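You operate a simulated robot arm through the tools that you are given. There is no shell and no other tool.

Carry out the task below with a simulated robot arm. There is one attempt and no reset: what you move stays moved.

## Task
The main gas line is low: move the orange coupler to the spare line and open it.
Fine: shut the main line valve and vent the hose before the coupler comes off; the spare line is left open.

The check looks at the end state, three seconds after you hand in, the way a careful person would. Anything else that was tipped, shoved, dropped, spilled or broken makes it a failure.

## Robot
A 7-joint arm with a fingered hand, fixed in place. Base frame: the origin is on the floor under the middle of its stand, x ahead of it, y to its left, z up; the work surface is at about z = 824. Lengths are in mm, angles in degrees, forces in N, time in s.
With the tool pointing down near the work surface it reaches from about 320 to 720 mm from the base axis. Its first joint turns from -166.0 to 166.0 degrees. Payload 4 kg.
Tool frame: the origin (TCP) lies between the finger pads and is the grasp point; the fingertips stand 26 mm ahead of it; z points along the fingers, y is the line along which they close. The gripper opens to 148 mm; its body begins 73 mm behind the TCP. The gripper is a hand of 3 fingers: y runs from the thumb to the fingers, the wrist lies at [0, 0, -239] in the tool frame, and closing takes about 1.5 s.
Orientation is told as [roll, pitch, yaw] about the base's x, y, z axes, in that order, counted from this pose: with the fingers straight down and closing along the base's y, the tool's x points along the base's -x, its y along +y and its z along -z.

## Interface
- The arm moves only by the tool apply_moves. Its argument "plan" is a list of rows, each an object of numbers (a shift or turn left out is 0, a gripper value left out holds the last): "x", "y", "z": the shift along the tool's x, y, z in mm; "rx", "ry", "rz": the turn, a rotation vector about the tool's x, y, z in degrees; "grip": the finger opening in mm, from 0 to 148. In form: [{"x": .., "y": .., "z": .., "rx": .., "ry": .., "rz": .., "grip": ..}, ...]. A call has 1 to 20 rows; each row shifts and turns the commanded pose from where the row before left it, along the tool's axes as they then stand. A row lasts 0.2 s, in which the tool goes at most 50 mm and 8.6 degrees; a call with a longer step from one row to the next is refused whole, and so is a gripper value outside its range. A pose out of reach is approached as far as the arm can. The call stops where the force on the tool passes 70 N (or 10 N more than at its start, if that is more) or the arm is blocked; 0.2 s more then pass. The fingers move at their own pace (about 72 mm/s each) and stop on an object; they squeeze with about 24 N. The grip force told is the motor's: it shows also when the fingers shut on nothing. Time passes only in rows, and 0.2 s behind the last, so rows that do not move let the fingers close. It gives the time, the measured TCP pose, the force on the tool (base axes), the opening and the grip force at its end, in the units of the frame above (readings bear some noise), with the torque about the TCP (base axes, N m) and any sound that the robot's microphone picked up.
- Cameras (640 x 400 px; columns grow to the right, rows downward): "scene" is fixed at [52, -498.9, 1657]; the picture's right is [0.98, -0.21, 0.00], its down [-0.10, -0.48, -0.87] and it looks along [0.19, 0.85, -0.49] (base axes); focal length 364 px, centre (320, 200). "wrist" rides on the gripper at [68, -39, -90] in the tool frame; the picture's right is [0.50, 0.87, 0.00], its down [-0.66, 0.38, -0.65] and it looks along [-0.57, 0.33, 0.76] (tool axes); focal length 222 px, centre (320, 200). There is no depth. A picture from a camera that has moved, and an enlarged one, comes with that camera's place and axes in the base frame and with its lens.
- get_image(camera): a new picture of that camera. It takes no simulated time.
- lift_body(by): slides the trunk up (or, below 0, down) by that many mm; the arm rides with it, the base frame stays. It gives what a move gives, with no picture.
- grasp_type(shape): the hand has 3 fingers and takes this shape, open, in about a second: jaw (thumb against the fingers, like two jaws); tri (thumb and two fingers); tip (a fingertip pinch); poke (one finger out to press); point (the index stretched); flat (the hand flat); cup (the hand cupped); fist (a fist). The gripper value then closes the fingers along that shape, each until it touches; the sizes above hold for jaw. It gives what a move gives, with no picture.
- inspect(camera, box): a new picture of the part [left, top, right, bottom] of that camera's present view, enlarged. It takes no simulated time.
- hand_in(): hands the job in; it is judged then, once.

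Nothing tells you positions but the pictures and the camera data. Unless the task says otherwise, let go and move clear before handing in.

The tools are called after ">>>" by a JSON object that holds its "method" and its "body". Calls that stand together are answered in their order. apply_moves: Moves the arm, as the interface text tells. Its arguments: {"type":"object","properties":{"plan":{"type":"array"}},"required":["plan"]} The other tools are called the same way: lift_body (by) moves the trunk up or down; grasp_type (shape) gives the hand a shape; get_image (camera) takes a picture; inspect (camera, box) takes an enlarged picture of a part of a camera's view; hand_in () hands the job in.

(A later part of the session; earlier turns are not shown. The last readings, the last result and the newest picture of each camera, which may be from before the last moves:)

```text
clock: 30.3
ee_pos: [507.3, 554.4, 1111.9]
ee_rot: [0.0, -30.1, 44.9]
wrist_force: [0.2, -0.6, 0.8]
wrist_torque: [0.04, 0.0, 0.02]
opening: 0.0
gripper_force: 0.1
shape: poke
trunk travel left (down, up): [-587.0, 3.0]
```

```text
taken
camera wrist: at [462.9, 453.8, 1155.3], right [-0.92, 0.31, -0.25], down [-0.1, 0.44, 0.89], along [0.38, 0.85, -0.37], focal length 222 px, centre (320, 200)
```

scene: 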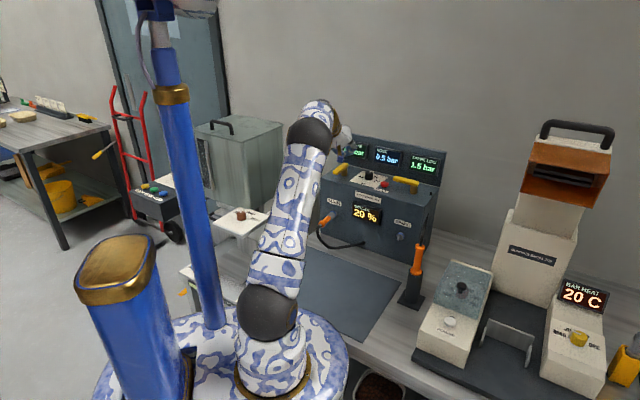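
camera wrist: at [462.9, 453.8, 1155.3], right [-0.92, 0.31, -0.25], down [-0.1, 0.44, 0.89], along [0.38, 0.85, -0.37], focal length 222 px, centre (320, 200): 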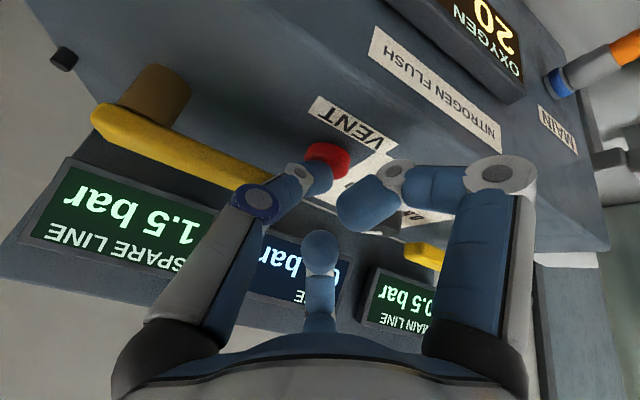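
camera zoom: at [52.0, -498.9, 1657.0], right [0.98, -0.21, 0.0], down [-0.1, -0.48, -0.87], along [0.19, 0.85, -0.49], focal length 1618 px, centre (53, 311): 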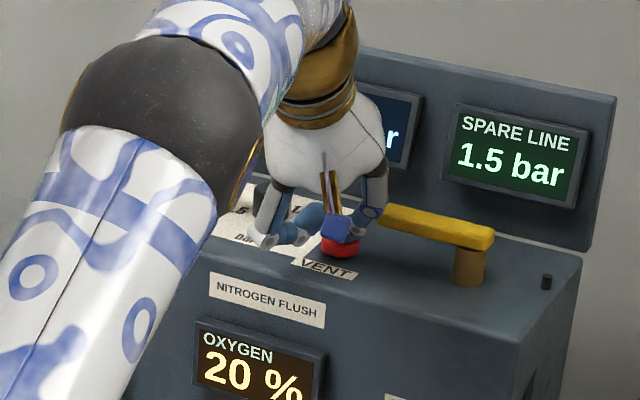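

>>> {"method": "apply_moves", "body": {"plan": [{"x": 1, "z": 1.73}, {"x": 1, "z": 1.73}, {"x": 1, "z": 1.73}, {"x": 0}]}}

>>> {"method": "inspect", "body": {"camera": "wrist", "box": [220, 120, 460, 340]}}

```text
clock: 31.3
ee_pos: [507.6, 553.9, 1106.6]
ee_rot: [0.1, -30.2, 44.9]
wrist_force: [1.6, 0.8, 4.6]
wrist_torque: [0.07, -0.07, -0.02]
opening: 0.0
gripper_force: 0.1
shape: poke
trunk travel left (down, up): [-587.0, 3.0]
heard: click
```

```text
1.82 times, centred on (340, 230) of wrist
camera zoom: at [462.7, 453.6, 1149.7], right [-0.92, 0.31, -0.25], down [-0.1, 0.43, 0.9], along [0.38, 0.85, -0.37], focal length 404 px, centre (284, 146)
```

zoom: 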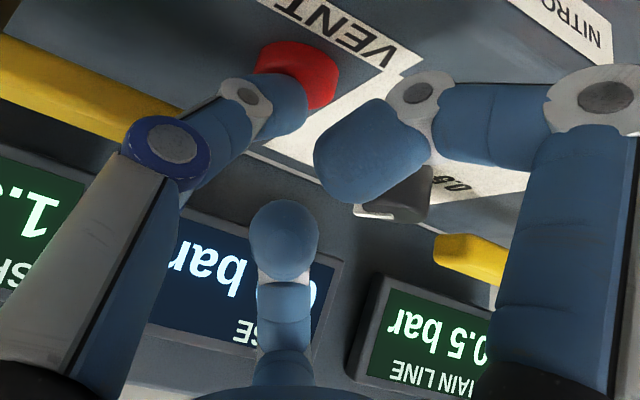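

I heard a click at about 5 N. I hold it briefly, then rise and read the HOSE display.

>>> {"method": "apply_moves", "body": {"plan": [{"x": 0}, {"x": 0}, {"x": 0}, {"x": 0}, {"x": 0}, {"x": 0}, {"x": 0}, {"x": 0}, {"x": 0}, {"x": 0}]}}

>>> {"method": "inspect", "body": {"camera": "wrist", "box": [220, 120, 460, 340]}}

>>> {"method": "apply_moves", "body": {"plan": [{"x": -5, "z": -8.66}, {"x": -10, "z": -17.3}, {"x": -10, "z": -17.3}, {"x": -10, "z": -17.3}, {"x": -10, "z": -17.3}, {"x": 0}]}}

>>> {"method": "inspect", "body": {"camera": "scene", "box": [330, 100, 450, 220]}}

>>> {"method": "get_image", "body": {"camera": "wrist"}}

```text
clock: 33.5
ee_pos: [507.7, 554.2, 1106.0]
ee_rot: [0.1, -30.2, 44.9]
wrist_force: [0.9, 0.9, 6.6]
wrist_torque: [0.06, -0.02, 0.0]
opening: 0.0
gripper_force: 0.0
shape: poke
trunk travel left (down, up): [-587.0, 3.0]
```

```text
1.82 times, centred on (340, 230) of wrist
camera zoom: at [462.5, 453.5, 1149.6], right [-0.92, 0.31, -0.25], down [-0.1, 0.43, 0.9], along [0.38, 0.85, -0.37], focal length 404 px, centre (284, 146)
```

zoom: 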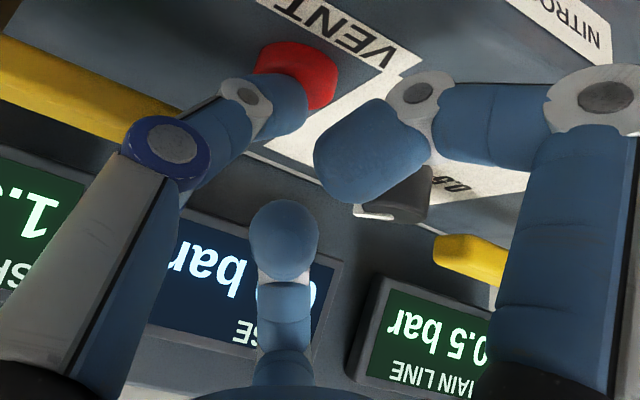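

```text
clock: 34.9
ee_pos: [508.9, 554.2, 1195.0]
ee_rot: [0.1, -30.0, 45.0]
wrist_force: [0.0, 0.0, -0.2]
wrist_torque: [-0.01, 0.04, 0.01]
opening: 0.0
gripper_force: 0.2
shape: poke
trunk travel left (down, up): [-587.0, 3.0]
```

```text
3.33 times, centred on (390, 160) of scene
camera zoom: at [52.0, -498.9, 1657.0], right [0.98, -0.21, 0.0], down [-0.1, -0.48, -0.87], along [0.19, 0.85, -0.49], focal length 1213 px, centre (87, 333)
```

zoom: 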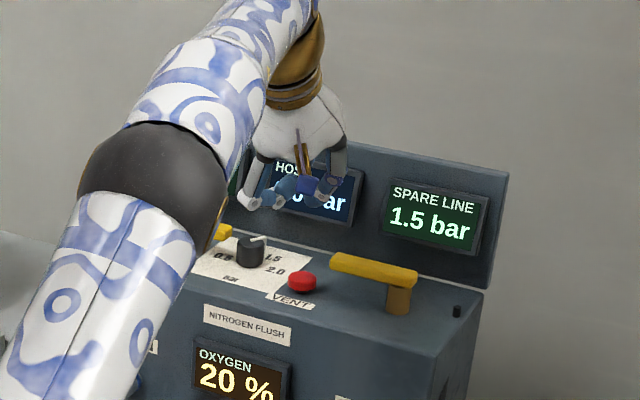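

```text
taken
camera wrist: at [462.8, 453.3, 1239.4], right [-0.92, 0.31, -0.25], down [-0.1, 0.44, 0.89], along [0.38, 0.85, -0.37], focal length 222 px, centre (320, 200)
```

wrist: 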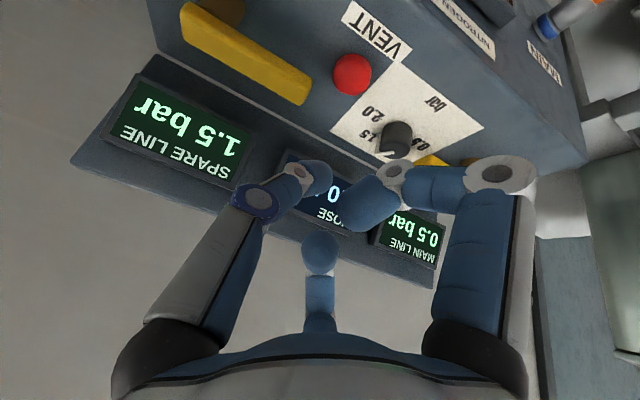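

The display is still hidden by the hand, so I pull back toward the robot to read it.

>>> {"method": "apply_moves", "body": {"plan": [{"x": 30, "z": -25}, {"x": 30, "z": -25}, {"x": 30, "z": -25}, {"x": 30, "z": -25}, {"x": 30, "z": -20}, {"x": 0}]}}

>>> {"method": "inspect", "body": {"camera": "scene", "box": [330, 100, 450, 220]}}

>>> {"method": "get_image", "body": {"camera": "wrist"}}

```text
clock: 36.3
ee_pos: [374.0, 419.6, 1223.2]
ee_rot: [0.1, -30.2, 44.8]
wrist_force: [-0.1, 0.3, -1.1]
wrist_torque: [0.0, 0.0, -0.02]
opening: 0.2
gripper_force: 0.0
shape: poke
trunk travel left (down, up): [-587.0, 3.0]
```

```text
3.33 times, centred on (390, 160) of scene
camera zoom: at [52.0, -498.9, 1657.0], right [0.98, -0.21, 0.0], down [-0.1, -0.48, -0.87], along [0.19, 0.85, -0.49], focal length 1213 px, centre (87, 333)
```

zoom: 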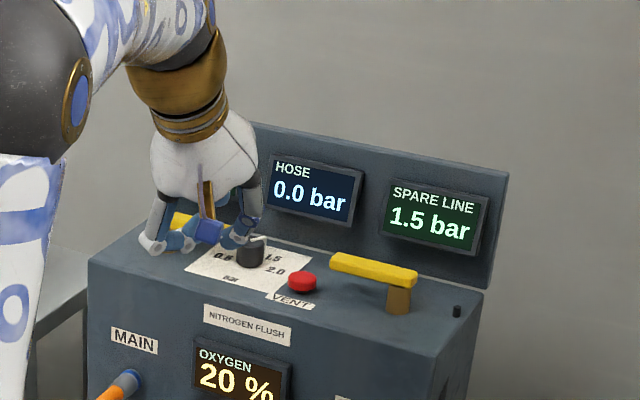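

```text
taken
camera wrist: at [328.7, 319.1, 1267.6], right [-0.92, 0.31, -0.25], down [-0.1, 0.44, 0.9], along [0.38, 0.85, -0.37], focal length 222 px, centre (320, 200)
```

wrist: 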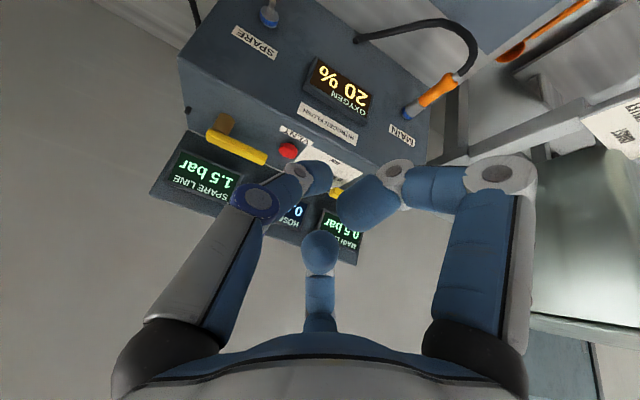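

HOSE now reads 0.0 bar, so the hose is vented. Before gripping the coupler I check how the jaw, tri and tip shapes actually close, here in free space.

>>> {"method": "grasp_type", "body": {"shape": "jaw"}}

>>> {"method": "apply_moves", "body": {"plan": [{"grip": 40}, {"grip": 40}, {"grip": 40}, {"grip": 40}, {"grip": 40}, {"grip": 40}]}}

>>> {"method": "get_image", "body": {"camera": "wrist"}}

>>> {"method": "grasp_type", "body": {"shape": "tip"}}

>>> {"method": "apply_moves", "body": {"plan": [{"grip": 30}, {"grip": 30}, {"grip": 30}, {"grip": 30}, {"grip": 30}, {"grip": 30}]}}

>>> {"method": "get_image", "body": {"camera": "wrist"}}

>>> {"method": "grasp_type", "body": {"shape": "tri"}}

>>> {"method": "apply_moves", "body": {"plan": [{"grip": 30}, {"grip": 30}, {"grip": 30}, {"grip": 30}, {"grip": 30}, {"grip": 30}]}}

>>> {"method": "get_image", "body": {"camera": "wrist"}}

>>> {"method": "grasp_type", "body": {"shape": "point"}}

>>> {"method": "apply_moves", "body": {"plan": [{"grip": 30}, {"grip": 30}, {"grip": 30}, {"grip": 30}, {"grip": 30}, {"grip": 30}]}}

>>> {"method": "get_image", "body": {"camera": "wrist"}}

```text
clock: 37.2
ee_pos: [373.6, 420.0, 1223.8]
ee_rot: [0.1, -30.2, 44.9]
wrist_force: [0.0, 0.5, 0.7]
wrist_torque: [0.0, -0.01, 0.0]
opening: 147.7
gripper_force: 0.0
shape: jaw
trunk travel left (down, up): [-587.0, 3.0]
```

```text
clock: 38.6
ee_pos: [374.5, 419.2, 1224.3]
ee_rot: [0.1, -30.2, 44.8]
wrist_force: [0.6, 0.2, -0.9]
wrist_torque: [0.03, 0.02, 0.01]
opening: 40.5
gripper_force: 0.1
shape: jaw
trunk travel left (down, up): [-587.0, 3.0]
```

```text
taken
camera wrist: at [328.8, 319.3, 1267.8], right [-0.92, 0.31, -0.25], down [-0.1, 0.44, 0.89], along [0.38, 0.85, -0.37], focal length 222 px, centre (320, 200)
```

wrist: 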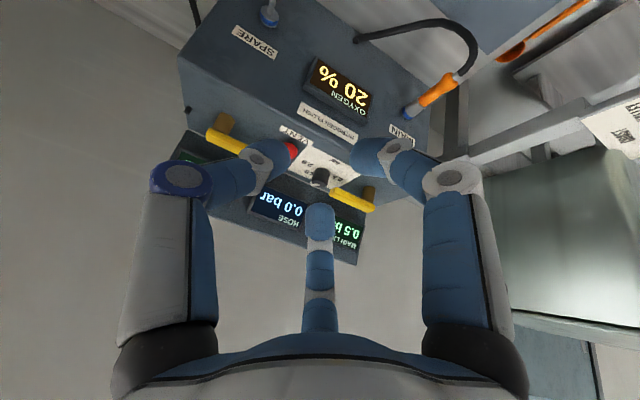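

```text
clock: 39.5
ee_pos: [375.6, 420.4, 1224.5]
ee_rot: [0.2, -30.2, 44.9]
wrist_force: [0.4, 0.3, 0.7]
wrist_torque: [-0.01, 0.01, -0.02]
opening: 148.0
gripper_force: 0.1
shape: tip
trunk travel left (down, up): [-587.0, 3.0]
```

```text
clock: 40.9
ee_pos: [376.0, 420.0, 1224.4]
ee_rot: [0.1, -30.2, 44.9]
wrist_force: [0.2, 0.6, 0.5]
wrist_torque: [-0.04, 0.01, 0.01]
opening: 30.3
gripper_force: 0.0
shape: tip
trunk travel left (down, up): [-587.0, 3.0]
```

```text
taken
camera wrist: at [328.8, 319.3, 1267.8], right [-0.92, 0.31, -0.25], down [-0.1, 0.44, 0.89], along [0.38, 0.85, -0.37], focal length 222 px, centre (320, 200)
```

wrist: 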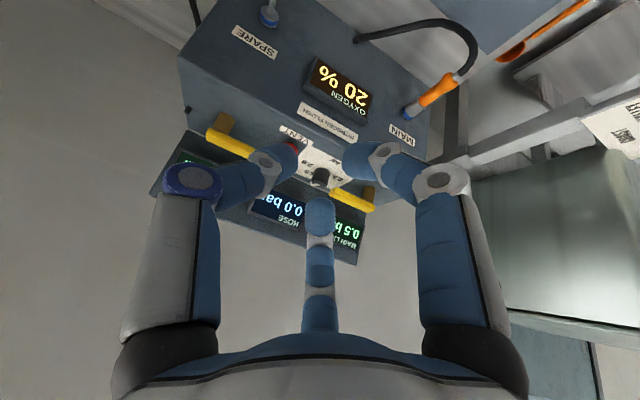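

```text
clock: 41.8
ee_pos: [374.7, 419.9, 1223.3]
ee_rot: [0.1, -30.2, 44.9]
wrist_force: [0.3, 0.0, -0.7]
wrist_torque: [-0.02, -0.01, -0.05]
opening: 147.9
gripper_force: 0.0
shape: tri
trunk travel left (down, up): [-587.0, 3.0]
```

```text
clock: 43.2
ee_pos: [374.3, 418.9, 1224.1]
ee_rot: [0.1, -30.2, 44.9]
wrist_force: [-0.2, -0.1, -0.2]
wrist_torque: [-0.01, 0.0, -0.01]
opening: 30.6
gripper_force: 0.0
shape: tri
trunk travel left (down, up): [-587.0, 3.0]
```

```text
taken
camera wrist: at [328.8, 319.3, 1267.8], right [-0.92, 0.31, -0.25], down [-0.1, 0.44, 0.89], along [0.38, 0.85, -0.37], focal length 222 px, centre (320, 200)
```

wrist: 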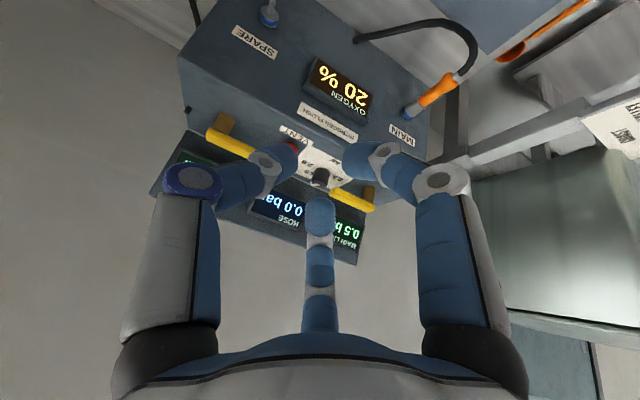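

```text
clock: 44.1
ee_pos: [374.5, 418.9, 1224.0]
ee_rot: [0.1, -30.1, 44.9]
wrist_force: [-0.4, -0.3, 0.4]
wrist_torque: [0.0, 0.01, 0.01]
opening: 142.1
gripper_force: 0.2
shape: point
trunk travel left (down, up): [-587.0, 3.0]
```

```text
clock: 45.5
ee_pos: [374.8, 419.5, 1224.5]
ee_rot: [0.1, -30.3, 44.9]
wrist_force: [-0.1, -0.5, 0.1]
wrist_torque: [0.0, -0.04, -0.03]
opening: 142.0
gripper_force: 0.0
shape: point
trunk travel left (down, up): [-587.0, 3.0]
```

```text
taken
camera wrist: at [328.8, 319.3, 1267.8], right [-0.92, 0.31, -0.25], down [-0.1, 0.44, 0.89], along [0.38, 0.85, -0.37], focal length 222 px, centre (320, 200)
```

wrist: 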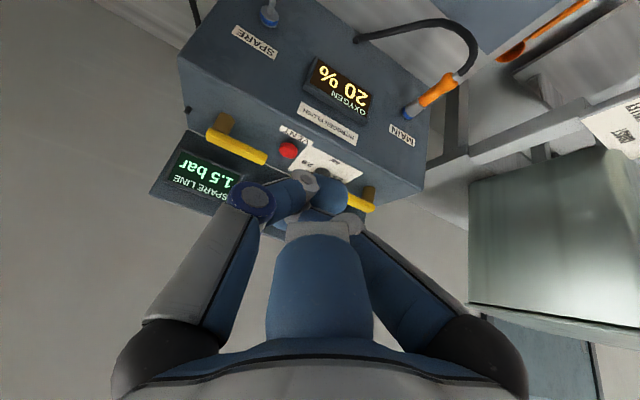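

All shapes close radially, so the best hold on the coupler is end-on: hand horizontal, fingers around the coupler, thumb on top, and the hose dropping through the lower gap. I return to jaw and turn the hand to that pose.

>>> {"method": "grasp_type", "body": {"shape": "jaw"}}

>>> {"method": "apply_moves", "body": {"plan": [{"ry": -7.5, "grip": 100}, {"ry": -7.5}, {"ry": -7.5}, {"ry": -7.5}, {"ry": -7.5}, {"ry": -7.5}, {"ry": -7.5}, {"ry": -7.5}, {"x": 0}]}}

>>> {"method": "apply_moves", "body": {"plan": [{"rz": -7.5}, {"rz": -7.5}, {"rz": -7.5}, {"rz": -7.5}, {"rz": -7.5}, {"rz": -7.5}, {"rz": -7.5}, {"rz": -7.5}, {"rz": -7.5}, {"rz": -7.5}, {"rz": -7.5}, {"rz": -7.5}, {"x": 0}]}}

>>> {"method": "get_image", "body": {"camera": "wrist"}}

>>> {"method": "get_image", "body": {"camera": "scene"}}

```text
clock: 46.4
ee_pos: [374.9, 419.5, 1223.7]
ee_rot: [0.1, -30.2, 44.9]
wrist_force: [0.9, -0.1, 0.3]
wrist_torque: [0.0, 0.01, 0.0]
opening: 147.8
gripper_force: 0.1
shape: jaw
trunk travel left (down, up): [-587.0, 3.0]
```

```text
clock: 48.4
ee_pos: [380.3, 413.4, 1224.3]
ee_rot: [-8.7, -82.9, 51.8]
wrist_force: [1.2, -0.4, -0.5]
wrist_torque: [0.01, -0.01, 0.0]
opening: 100.5
gripper_force: 0.0
shape: jaw
out of reach, approached as far as the arm can: row 4, 5
trunk travel left (down, up): [-587.0, 3.0]
```

```text
clock: 51.2
ee_pos: [380.8, 414.2, 1225.3]
ee_rot: [-83.0, 1.2, 133.3]
wrist_force: [-0.5, -0.6, -0.6]
wrist_torque: [0.01, 0.02, -0.01]
opening: 100.4
gripper_force: 0.1
shape: jaw
trunk travel left (down, up): [-587.0, 3.0]
```

```text
taken
camera wrist: at [364.6, 308.0, 1274.1], right [0.28, -0.45, -0.85], down [-0.95, 0.0, -0.31], along [0.14, 0.89, -0.43], focal length 222 px, centre (320, 200)
```

wrist: 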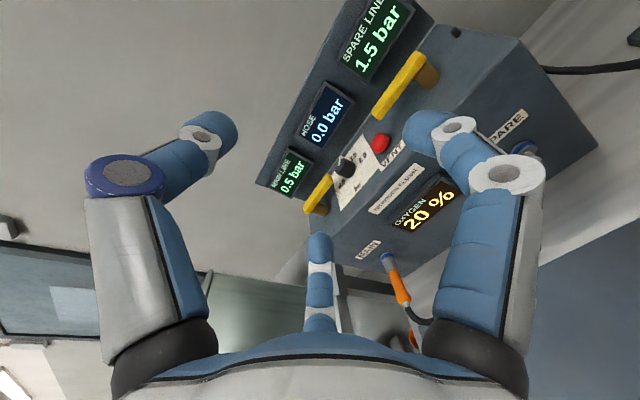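

```text
taken
```

scene: 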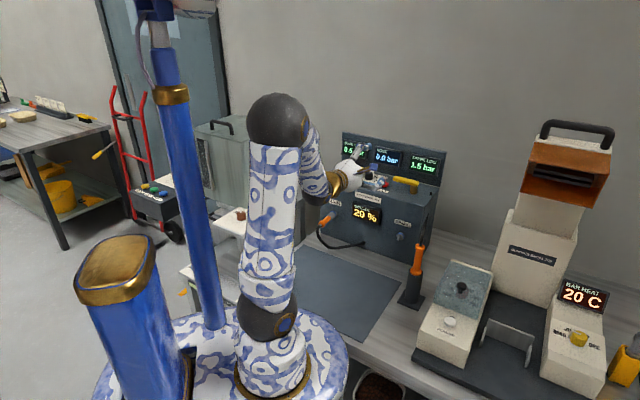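

The hand is almost horizontal with thumb up, though the wrist ran out of travel at this height. Lowering the trunk should suit it better, so I first check the trolley with the brown knob to the left of the box.

>>> {"method": "inspect", "body": {"camera": "scene", "box": [170, 180, 350, 320]}}

>>> {"method": "inspect", "body": {"camera": "wrist", "box": [340, 220, 460, 340]}}

```text
2.86 times, centred on (260, 250) of scene
camera zoom: at [52.0, -498.9, 1657.0], right [0.98, -0.21, 0.0], down [-0.1, -0.48, -0.87], along [0.19, 0.85, -0.49], focal length 1040 px, centre (491, 57)
```

zoom: 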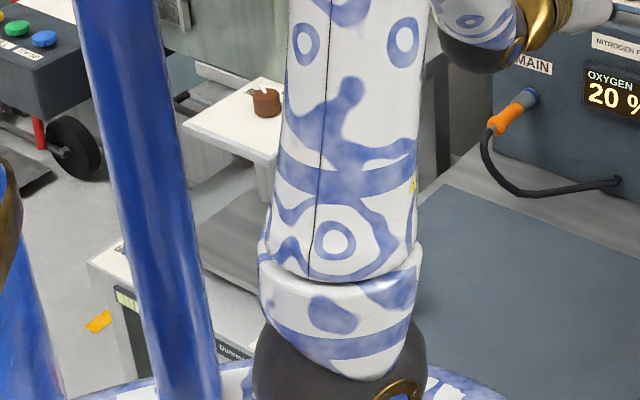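

```text
3.33 times, centred on (400, 280) of wrist
camera zoom: at [364.6, 308.0, 1274.1], right [0.28, -0.45, -0.85], down [-0.95, 0.0, -0.31], along [0.14, 0.89, -0.43], focal length 740 px, centre (53, -67)
```

zoom: 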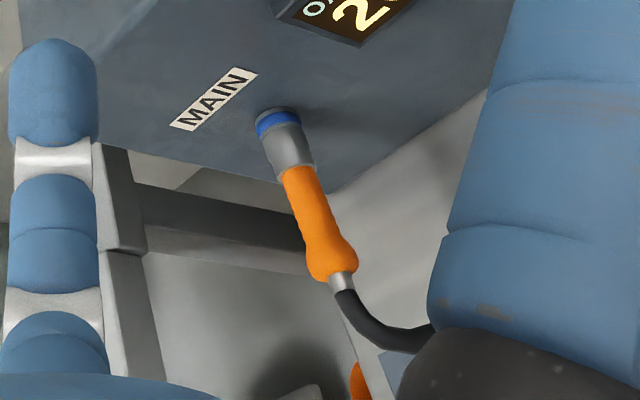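

The coupler has a blue ring at the port, a grey sleeve, an orange waist, a bulge at the outer end, then the hose curving straight down. I lower the trunk so the hand comes down in front of the box at roughly port height, well clear at depth 562.

>>> {"method": "lift_body", "body": {"by": -200}}

>>> {"method": "get_image", "body": {"camera": "scene"}}

>>> {"method": "get_image", "body": {"camera": "wrist"}}

```text
clock: 53.3
ee_pos: [381.1, 414.4, 1025.2]
ee_rot: [-83.0, 1.1, 133.1]
wrist_force: [0.1, 0.4, -0.9]
wrist_torque: [0.0, 0.04, 0.02]
opening: 100.1
gripper_force: 0.1
shape: jaw
trunk travel left (down, up): [-387.0, 203.0]
```

```text
taken
```

scene: 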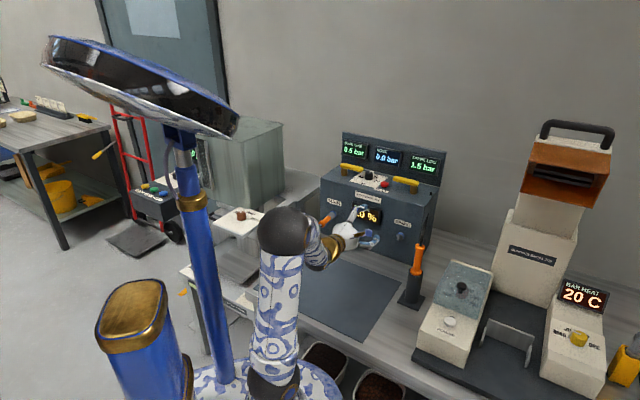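

```text
taken
camera wrist: at [364.6, 307.9, 1074.0], right [0.28, -0.45, -0.85], down [-0.95, 0.0, -0.31], along [0.14, 0.89, -0.43], focal length 222 px, centre (320, 200)
```

wrist: 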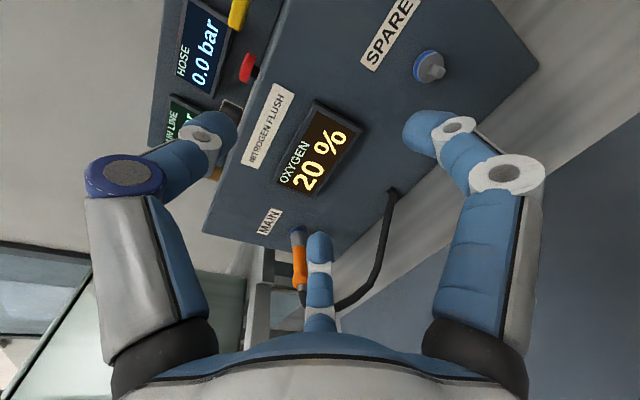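

The spare port and coupler are visible. I level the hand, back off to depth 500 and move across to in front of the main coupler.

>>> {"method": "apply_moves", "body": {"plan": [{"rx": 7}, {"ry": -2}, {"z": -30}, {"z": -32, "x": -20}, {"x": -40}, {"x": -40}, {"x": -40}, {"x": -40}, {"x": 0}]}}

>>> {"method": "get_image", "body": {"camera": "wrist"}}

>>> {"method": "get_image", "body": {"camera": "scene"}}

```text
clock: 55.3
ee_pos: [212.5, 508.2, 1025.7]
ee_rot: [-90.0, 1.1, 135.0]
wrist_force: [-0.5, 0.1, -1.0]
wrist_torque: [0.02, -0.01, -0.02]
opening: 100.8
gripper_force: 0.1
shape: jaw
out of reach, approached as far as the arm can: row 4
trunk travel left (down, up): [-387.0, 203.0]
```

```text
taken
camera wrist: at [197.6, 397.9, 1065.1], right [0.37, -0.36, -0.86], down [-0.92, -0.01, -0.39], along [0.14, 0.93, -0.34], focal length 222 px, centre (320, 200)
```

wrist: 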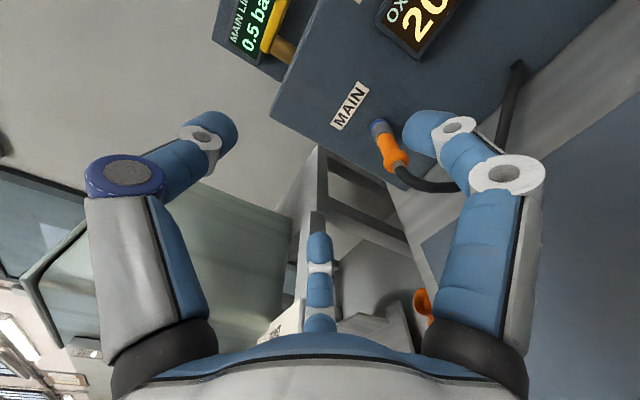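

```text
taken
```

scene: 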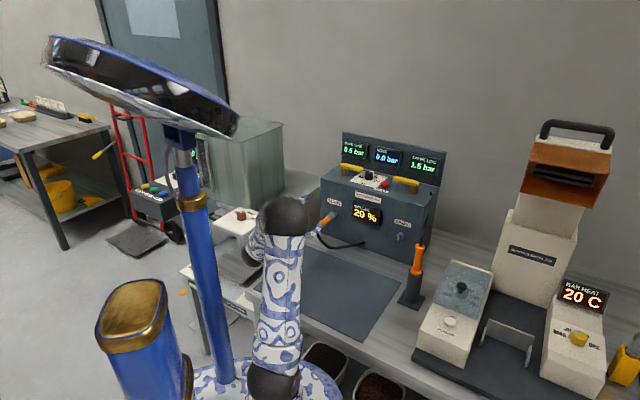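

The hand is level at depth 510 in front of the main port, but above it. I zoom in on the coupler to measure it accurately.

>>> {"method": "inspect", "body": {"camera": "wrist", "box": [320, 70, 480, 220]}}

>>> {"method": "inspect", "body": {"camera": "scene", "box": [300, 190, 420, 260]}}

```text
2.67 times, centred on (400, 145) of wrist
camera zoom: at [197.6, 397.9, 1065.1], right [0.37, -0.36, -0.86], down [-0.92, -0.01, -0.39], along [0.14, 0.93, -0.34], focal length 592 px, centre (107, 347)
```

zoom: 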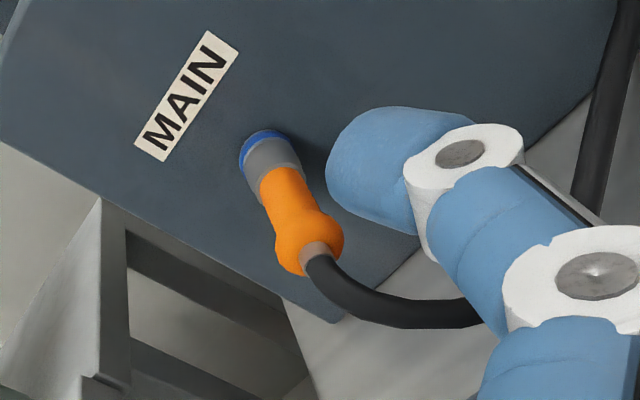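

```text
5.33 times, centred on (360, 225) of scene
camera zoom: at [52.0, -498.9, 1657.0], right [0.98, -0.21, 0.0], down [-0.1, -0.48, -0.87], along [0.19, 0.85, -0.49], focal length 1941 px, centre (107, 67)
```

zoom: 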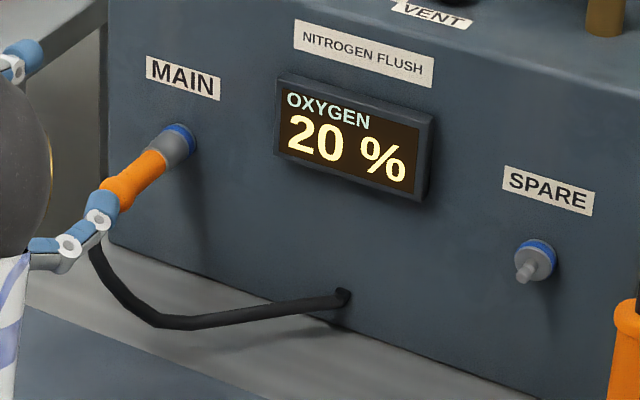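

Both cameras agree: the coupler axis is at side 202.5, z 938, with its outer end near depth 620; the spare port is at side -67.5, z 939. I lower to the axis height at depth 510 before advancing.

>>> {"method": "apply_moves", "body": {"plan": [{"x": 1.2, "y": 22}, {"x": 1.2, "y": 22}, {"x": 1.2, "y": 22}, {"x": 1.3, "y": 22}, {"x": 0}]}}

>>> {"method": "get_image", "body": {"camera": "wrist"}}

>>> {"method": "inspect", "body": {"camera": "scene", "box": [220, 180, 400, 300]}}

```text
clock: 56.5
ee_pos: [218.1, 505.4, 940.3]
ee_rot: [-90.3, 1.0, 135.2]
wrist_force: [1.5, 4.0, 41.4]
wrist_torque: [-4.13, 4.14, -0.24]
opening: 100.3
gripper_force: 0.1
shape: jaw
trunk travel left (down, up): [-387.0, 203.0]
```

```text
taken
camera wrist: at [202.8, 393.3, 978.9], right [0.37, -0.36, -0.86], down [-0.92, 0.0, -0.39], along [0.14, 0.93, -0.33], focal length 222 px, centre (320, 200)
```

wrist: 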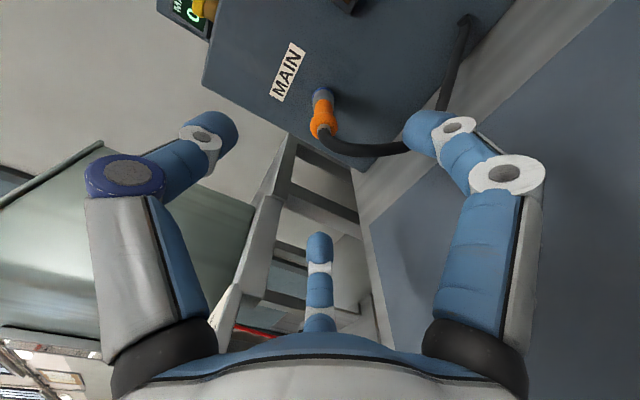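

```text
3.33 times, centred on (310, 240) of scene
camera zoom: at [52.0, -498.9, 1657.0], right [0.98, -0.21, 0.0], down [-0.1, -0.48, -0.87], along [0.19, 0.85, -0.49], focal length 1213 px, centre (353, 67)
```

zoom: 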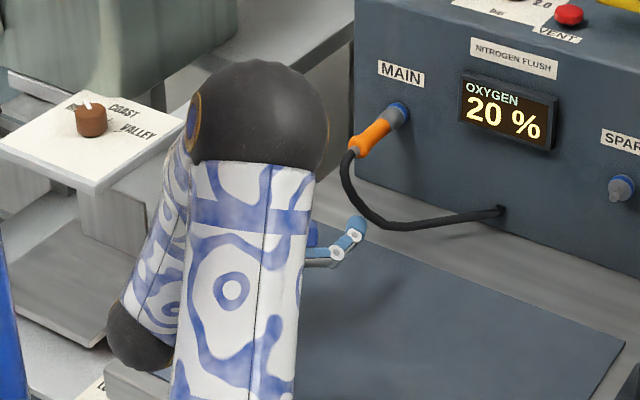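

The wrist reports 41 N upward from a contact about 140 mm behind the TCP, so something under the hand is being touched. I rise at once and look.

>>> {"method": "apply_moves", "body": {"plan": [{"y": -15}, {"y": -15}, {"x": 0}]}}

>>> {"method": "inspect", "body": {"camera": "scene", "box": [200, 210, 350, 330]}}

>>> {"method": "get_image", "body": {"camera": "scene"}}

```text
clock: 57.3
ee_pos: [217.7, 505.3, 965.5]
ee_rot: [-90.0, 1.1, 135.1]
wrist_force: [-0.3, 0.5, 0.3]
wrist_torque: [-0.01, 0.01, -0.03]
opening: 100.4
gripper_force: 0.1
shape: jaw
trunk travel left (down, up): [-387.0, 203.0]
```

```text
3.33 times, centred on (275, 270) of scene
camera zoom: at [52.0, -498.9, 1657.0], right [0.98, -0.21, 0.0], down [-0.1, -0.48, -0.87], along [0.19, 0.85, -0.49], focal length 1213 px, centre (470, -33)
```

zoom: 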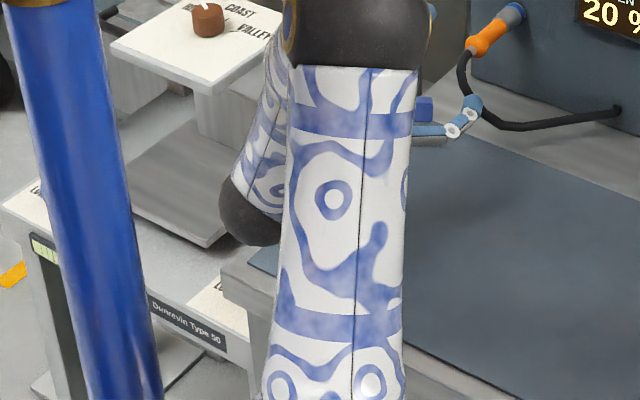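

```text
taken
```

scene: 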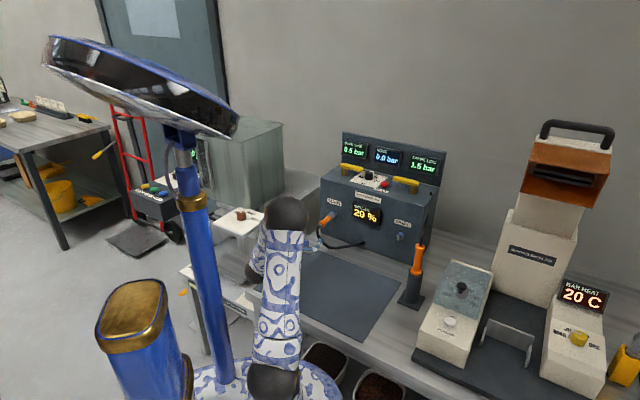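

Two earlier pictures show a small object with a pale lever on the bench near (110, 420), right under where the wrist was. I raise the trunk and point the wrist camera down there to see what it is and whether it moved.

>>> {"method": "lift_body", "body": {"by": 200}}

>>> {"method": "apply_moves", "body": {"plan": [{"x": 40}, {"x": 40}, {"x": 40}, {"x": 40}, {"x": 40, "rx": -7.5}, {"rx": -7.5}, {"rx": -7.5}, {"rx": -7.5}, {"rx": -7.5}, {"rx": -7.5}, {"rx": -7.5}, {"rx": -7.5}, {"rx": -7.5}, {"rx": -7.5}, {"rx": -7.5}, {"rx": -7.5}, {"x": 0}]}}

>>> {"method": "get_image", "body": {"camera": "wrist"}}

>>> {"method": "get_image", "body": {"camera": "scene"}}

```text
clock: 59.5
ee_pos: [219.3, 505.4, 1166.5]
ee_rot: [-89.9, 1.2, 135.1]
wrist_force: [-0.6, -1.0, 0.4]
wrist_torque: [-0.02, -0.03, 0.01]
opening: 100.5
gripper_force: 0.2
shape: jaw
trunk travel left (down, up): [-587.0, 3.0]
```

```text
clock: 63.1
ee_pos: [376.6, 374.9, 1172.0]
ee_rot: [-10.7, 3.3, 132.3]
wrist_force: [0.0, 0.7, 0.3]
wrist_torque: [0.03, 0.03, 0.01]
opening: 100.3
gripper_force: 0.1
shape: jaw
out of reach, approached as far as the arm can: row 4, 5, 10, 11
trunk travel left (down, up): [-587.0, 3.0]
```

```text
taken
camera wrist: at [435.0, 343.8, 1271.0], right [-0.29, -0.95, -0.13], down [-0.83, 0.18, 0.54], along [-0.48, 0.26, -0.83], focal length 222 px, centre (320, 200)
```

wrist: 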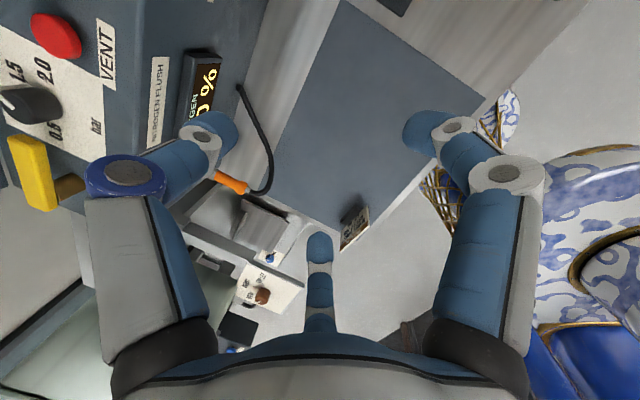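

```text
taken
```

scene: 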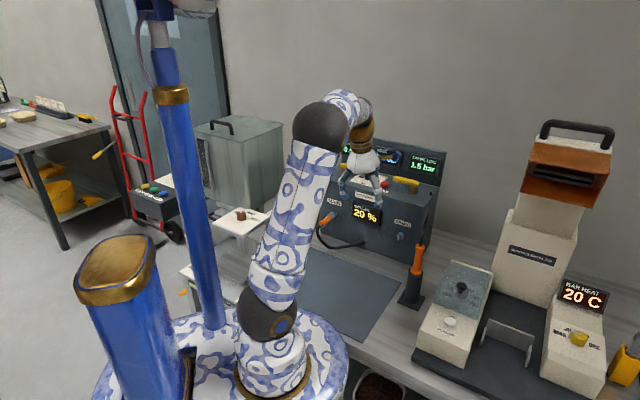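

>>> {"method": "inspect", "body": {"camera": "wrist", "box": [270, 150, 430, 280]}}

>>> {"method": "inspect", "body": {"camera": "wrist", "box": [200, 170, 330, 330]}}

```text
3.08 times, centred on (350, 215) of wrist
camera zoom: at [435.0, 343.8, 1271.0], right [-0.29, -0.95, -0.13], down [-0.83, 0.18, 0.54], along [-0.48, 0.26, -0.83], focal length 684 px, centre (228, 154)
```

zoom: 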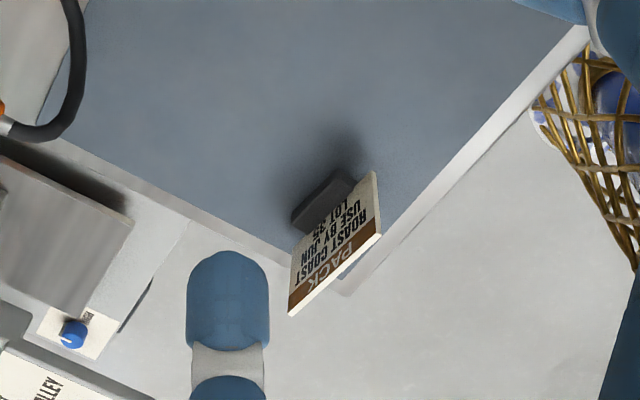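

```text
2.50 times, centred on (265, 250) of wrist
camera zoom: at [435.0, 343.8, 1271.0], right [-0.29, -0.95, -0.13], down [-0.83, 0.18, 0.54], along [-0.48, 0.26, -0.83], focal length 555 px, centre (458, 75)
```

zoom: 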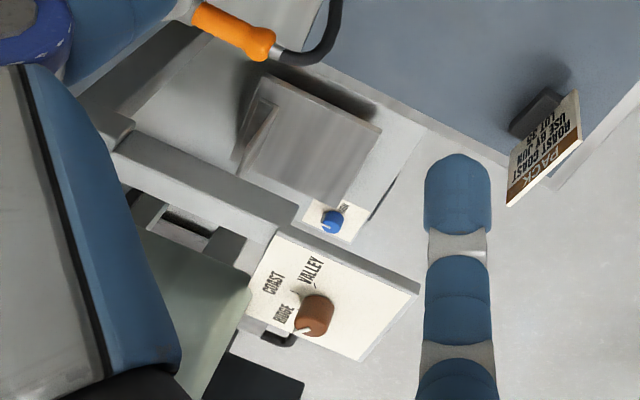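

It is a pack card standing in a small block on the bench near (115, 415), top about z 895; it still stands where it did in the earlier pictures. I'll approach the coupler about 10° nose-down so the wrist clears the card well.

>>> {"method": "apply_moves", "body": {"plan": [{"rx": 7.5}, {"rx": 7.5}, {"rx": 7.5}, {"rx": 7.5}, {"rx": 7.5}, {"rx": 7.5}, {"rx": 7.5}, {"rx": 7.5}, {"rx": 7.5}, {"x": 0}]}}

>>> {"method": "lift_body", "body": {"by": -150}}

```text
clock: 65.3
ee_pos: [382.1, 368.7, 1171.6]
ee_rot: [-71.7, 4.4, 130.7]
wrist_force: [-1.3, 0.0, 0.7]
wrist_torque: [-0.02, 0.0, -0.02]
opening: 100.2
gripper_force: 0.1
shape: jaw
out of reach, approached as far as the arm can: row 6, 7
trunk travel left (down, up): [-587.0, 3.0]
```

```text
clock: 67.1
ee_pos: [381.8, 368.4, 1020.9]
ee_rot: [-71.7, 4.5, 130.7]
wrist_force: [0.4, 0.9, -0.6]
wrist_torque: [0.01, -0.03, 0.0]
opening: 100.3
gripper_force: 0.1
shape: jaw
trunk travel left (down, up): [-437.0, 153.0]
```

Now I trim the orientation to 10° nose-down, square to the box, and slide across to in front of the main port at this safe height.

>>> {"method": "apply_moves", "body": {"plan": [{"rx": 4.15, "ry": -2.75, "rz": 1.45}, {"rx": 4.15, "ry": -2.75, "rz": 1.45}, {"x": -35}, {"x": -35}, {"x": -35}, {"x": -35}, {"x": -35}, {"x": -37}, {"x": 0}]}}

>>> {"method": "get_image", "body": {"camera": "wrist"}}

>>> {"method": "get_image", "body": {"camera": "scene"}}

```text
clock: 69.1
ee_pos: [231.8, 518.6, 1020.6]
ee_rot: [-79.8, 0.4, 135.3]
wrist_force: [0.4, -0.5, -0.4]
wrist_torque: [0.01, 0.01, -0.05]
opening: 100.2
gripper_force: 0.1
shape: jaw
trunk travel left (down, up): [-437.0, 153.0]
```

```text
taken
camera wrist: at [222.3, 413.8, 1074.1], right [0.25, -0.46, -0.85], down [-0.96, -0.05, -0.26], along [0.08, 0.88, -0.46], focal length 222 px, centre (320, 200)
```

wrist: 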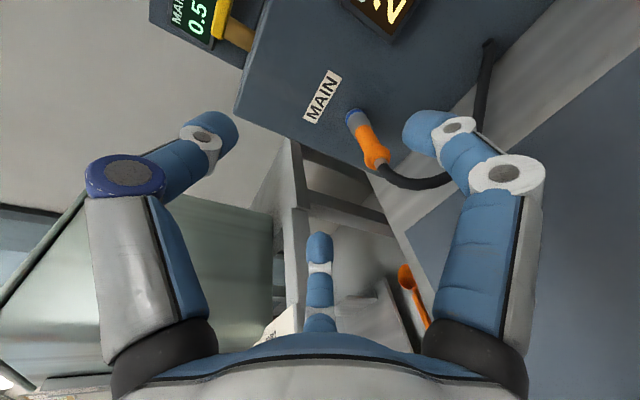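

```text
taken
```

scene: 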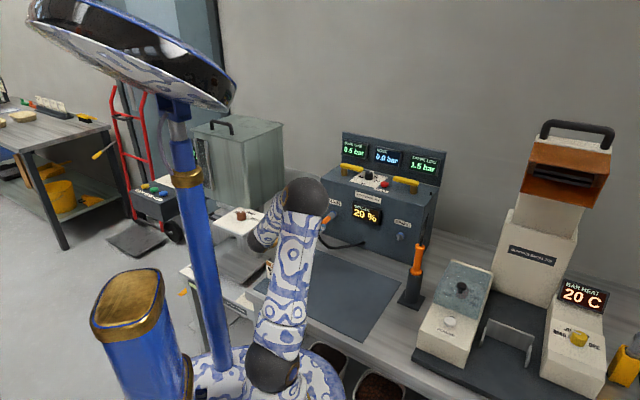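

I am at depth 531, side 203, z 1021. I lower to z 957 so that advancing along the tool axis ends on the coupler.

>>> {"method": "apply_moves", "body": {"plan": [{"y": 20.8, "z": 4.1}, {"y": 20.8, "z": 4.1}, {"y": 20.7, "z": 4.2}, {"x": 0}]}}

>>> {"method": "get_image", "body": {"camera": "wrist"}}

>>> {"method": "inspect", "body": {"camera": "scene", "box": [240, 180, 400, 290]}}

```text
clock: 70.1
ee_pos: [233.7, 518.5, 956.1]
ee_rot: [-79.8, 0.3, 135.3]
wrist_force: [0.0, -0.5, -0.5]
wrist_torque: [0.01, -0.01, 0.03]
opening: 100.2
gripper_force: 0.0
shape: jaw
trunk travel left (down, up): [-437.0, 153.0]
```

```text
taken
camera wrist: at [223.9, 413.8, 1010.3], right [0.25, -0.46, -0.85], down [-0.96, -0.05, -0.26], along [0.08, 0.89, -0.46], focal length 222 px, centre (320, 200)
```

wrist: 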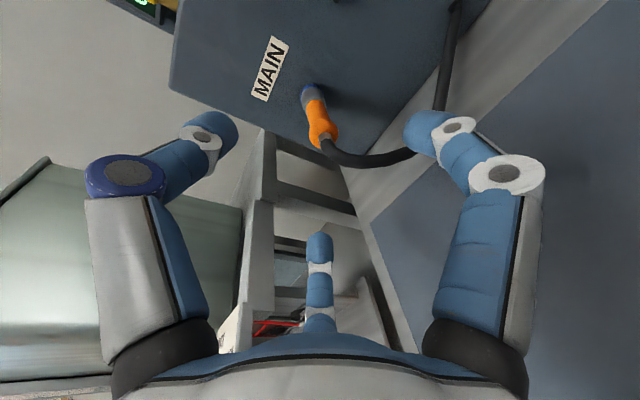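

```text
3.64 times, centred on (320, 235) of scene
camera zoom: at [52.0, -498.9, 1657.0], right [0.98, -0.21, 0.0], down [-0.1, -0.48, -0.87], along [0.19, 0.85, -0.49], focal length 1324 px, centre (320, 73)
```

zoom: 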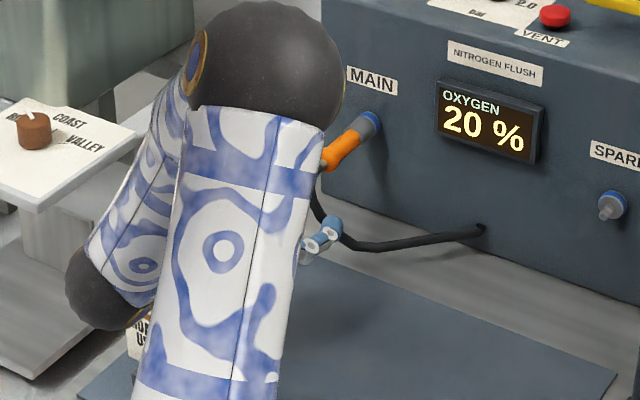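

The hand is lined up and the hose falls clear between the two lower fingers. I advance along the tool axis in two stages.

>>> {"method": "apply_moves", "body": {"plan": [{"z": 15}, {"z": 15}, {"z": 15}, {"z": 15}, {"x": 0}]}}

>>> {"method": "get_image", "body": {"camera": "wrist"}}

>>> {"method": "inspect", "body": {"camera": "scene", "box": [280, 180, 400, 280]}}

```text
clock: 71.3
ee_pos: [275.0, 560.1, 945.8]
ee_rot: [-79.8, 0.3, 135.4]
wrist_force: [0.4, 0.0, -0.4]
wrist_torque: [0.0, 0.01, 0.02]
opening: 100.2
gripper_force: 0.1
shape: jaw
trunk travel left (down, up): [-437.0, 153.0]
```

```text
taken
camera wrist: at [265.0, 455.7, 1000.1], right [0.25, -0.46, -0.85], down [-0.96, -0.05, -0.26], along [0.08, 0.88, -0.46], focal length 222 px, centre (320, 200)
```

wrist: 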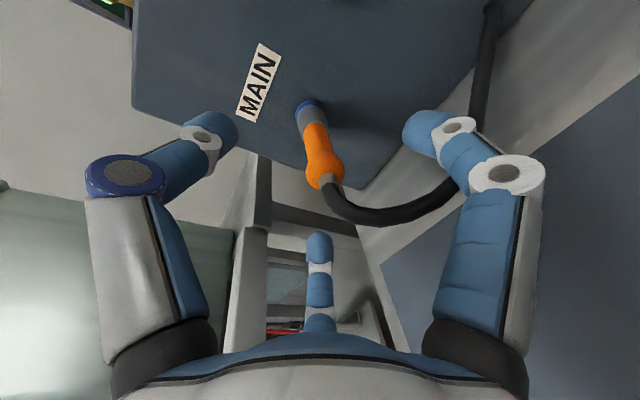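

```text
4.00 times, centred on (340, 230) of scene
camera zoom: at [52.0, -498.9, 1657.0], right [0.98, -0.21, 0.0], down [-0.1, -0.48, -0.87], along [0.19, 0.85, -0.49], focal length 1456 px, centre (240, 80)
```

zoom: 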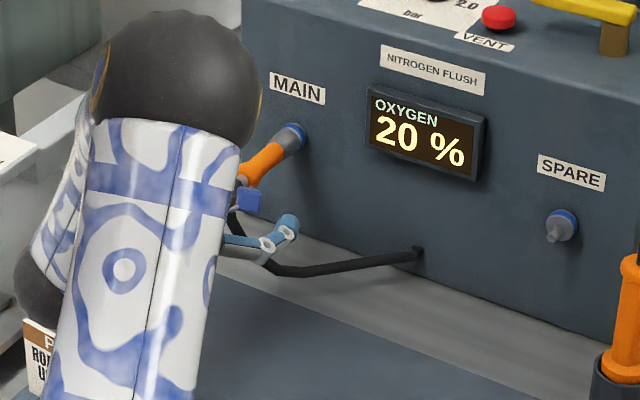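

The coupler's bulge lies within 4 mm of the tool axis. I advance the last 50 mm and look once more before closing.

>>> {"method": "apply_moves", "body": {"plan": [{"z": 12}, {"z": 13}, {"z": 12}, {"z": 13}, {"x": 0}]}}

>>> {"method": "get_image", "body": {"camera": "wrist"}}

>>> {"method": "inspect", "body": {"camera": "scene", "box": [290, 180, 410, 280]}}

```text
clock: 72.5
ee_pos: [309.6, 596.2, 937.1]
ee_rot: [-79.7, 0.3, 135.4]
wrist_force: [-0.2, 0.5, -0.4]
wrist_torque: [0.01, 0.0, -0.02]
opening: 100.3
gripper_force: 0.0
shape: jaw
trunk travel left (down, up): [-437.0, 153.0]
```

```text
taken
camera wrist: at [299.3, 490.8, 990.9], right [0.25, -0.46, -0.85], down [-0.96, -0.05, -0.26], along [0.08, 0.88, -0.46], focal length 222 px, centre (320, 200)
```

wrist: 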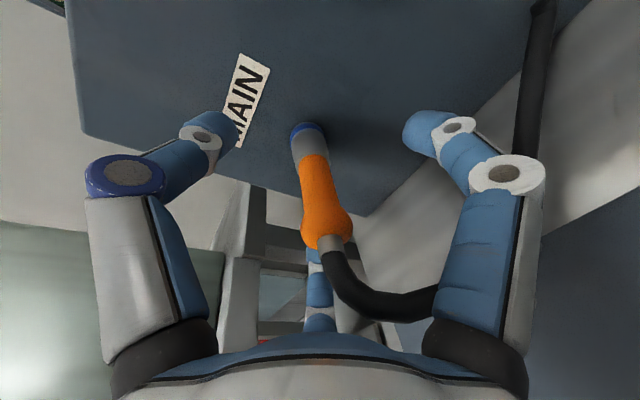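

```text
4.00 times, centred on (350, 230) of scene
camera zoom: at [52.0, -498.9, 1657.0], right [0.98, -0.21, 0.0], down [-0.1, -0.48, -0.87], along [0.19, 0.85, -0.49], focal length 1456 px, centre (200, 80)
```

zoom: 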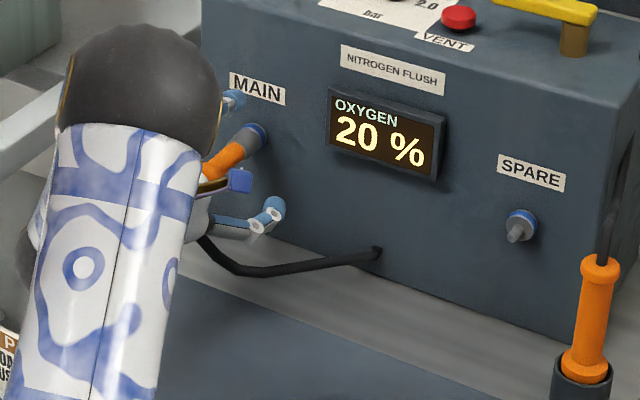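

The orange waist sits at the TCP and nothing is touched. I close the fingers on it.

>>> {"method": "apply_moves", "body": {"plan": [{"grip": 0}, {"grip": 0}, {"grip": 0}, {"grip": 0}, {"grip": 0}, {"grip": 0}, {"grip": 0}, {"grip": 0}, {"grip": 0}]}}

>>> {"method": "get_image", "body": {"camera": "wrist"}}

>>> {"method": "inspect", "body": {"camera": "scene", "box": [290, 180, 410, 280]}}

```text
clock: 74.5
ee_pos: [309.5, 595.4, 936.1]
ee_rot: [-79.8, 0.2, 135.3]
wrist_force: [5.2, 1.1, 1.0]
wrist_torque: [0.09, -0.07, -0.08]
opening: 15.0
gripper_force: 23.5
shape: jaw
trunk travel left (down, up): [-437.0, 153.0]
```

```text
taken
camera wrist: at [299.8, 490.6, 990.8], right [0.25, -0.46, -0.85], down [-0.96, -0.05, -0.26], along [0.08, 0.88, -0.46], focal length 222 px, centre (320, 200)
```

wrist: 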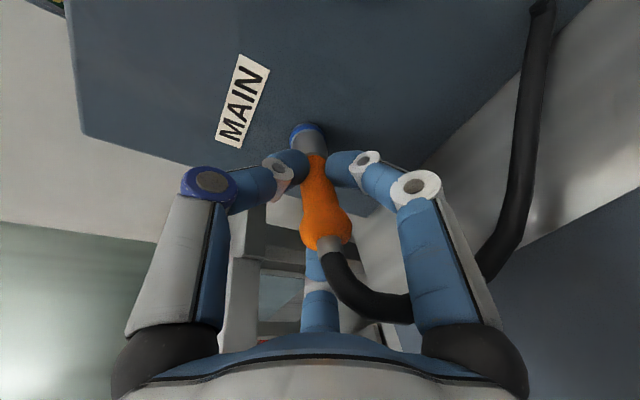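

```text
4.00 times, centred on (350, 230) of scene
camera zoom: at [52.0, -498.9, 1657.0], right [0.98, -0.21, 0.0], down [-0.1, -0.48, -0.87], along [0.19, 0.85, -0.49], focal length 1456 px, centre (200, 80)
```

zoom: 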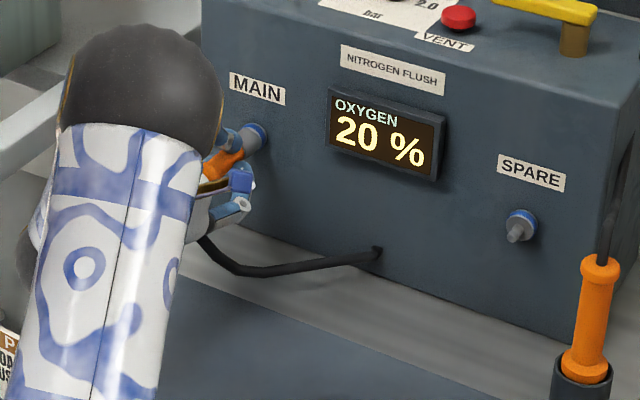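

The hold is firm (opening 15, 24 N). I pull straight out from the box in small steps, watching the force.

>>> {"method": "apply_moves", "body": {"plan": [{"y": 0.5, "z": -3}, {"y": 0.5, "z": -3}, {"y": 0.5, "z": -3}, {"x": 0}]}}

>>> {"method": "inspect", "body": {"camera": "wrist", "box": [220, 90, 440, 330]}}

```text
clock: 75.5
ee_pos: [301.8, 589.7, 937.0]
ee_rot: [-79.8, 0.3, 135.5]
wrist_force: [-1.2, -0.1, 0.5]
wrist_torque: [0.02, 0.03, -0.01]
opening: 14.9
gripper_force: 23.8
shape: jaw
trunk travel left (down, up): [-437.0, 153.0]
```

```text
1.67 times, centred on (330, 210) of wrist
camera zoom: at [292.7, 484.1, 991.2], right [0.25, -0.46, -0.85], down [-0.96, -0.05, -0.26], along [0.08, 0.88, -0.46], focal length 370 px, centre (303, 183)
```

zoom: 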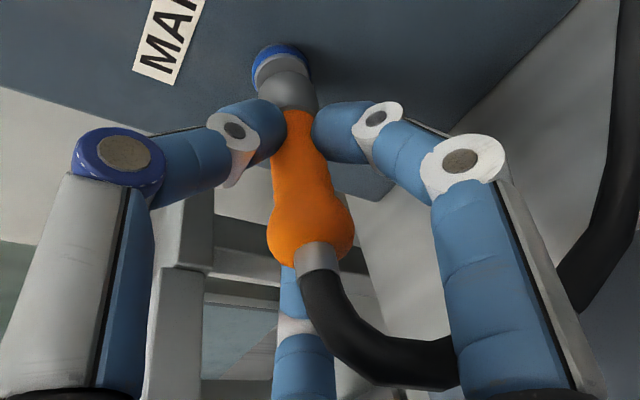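

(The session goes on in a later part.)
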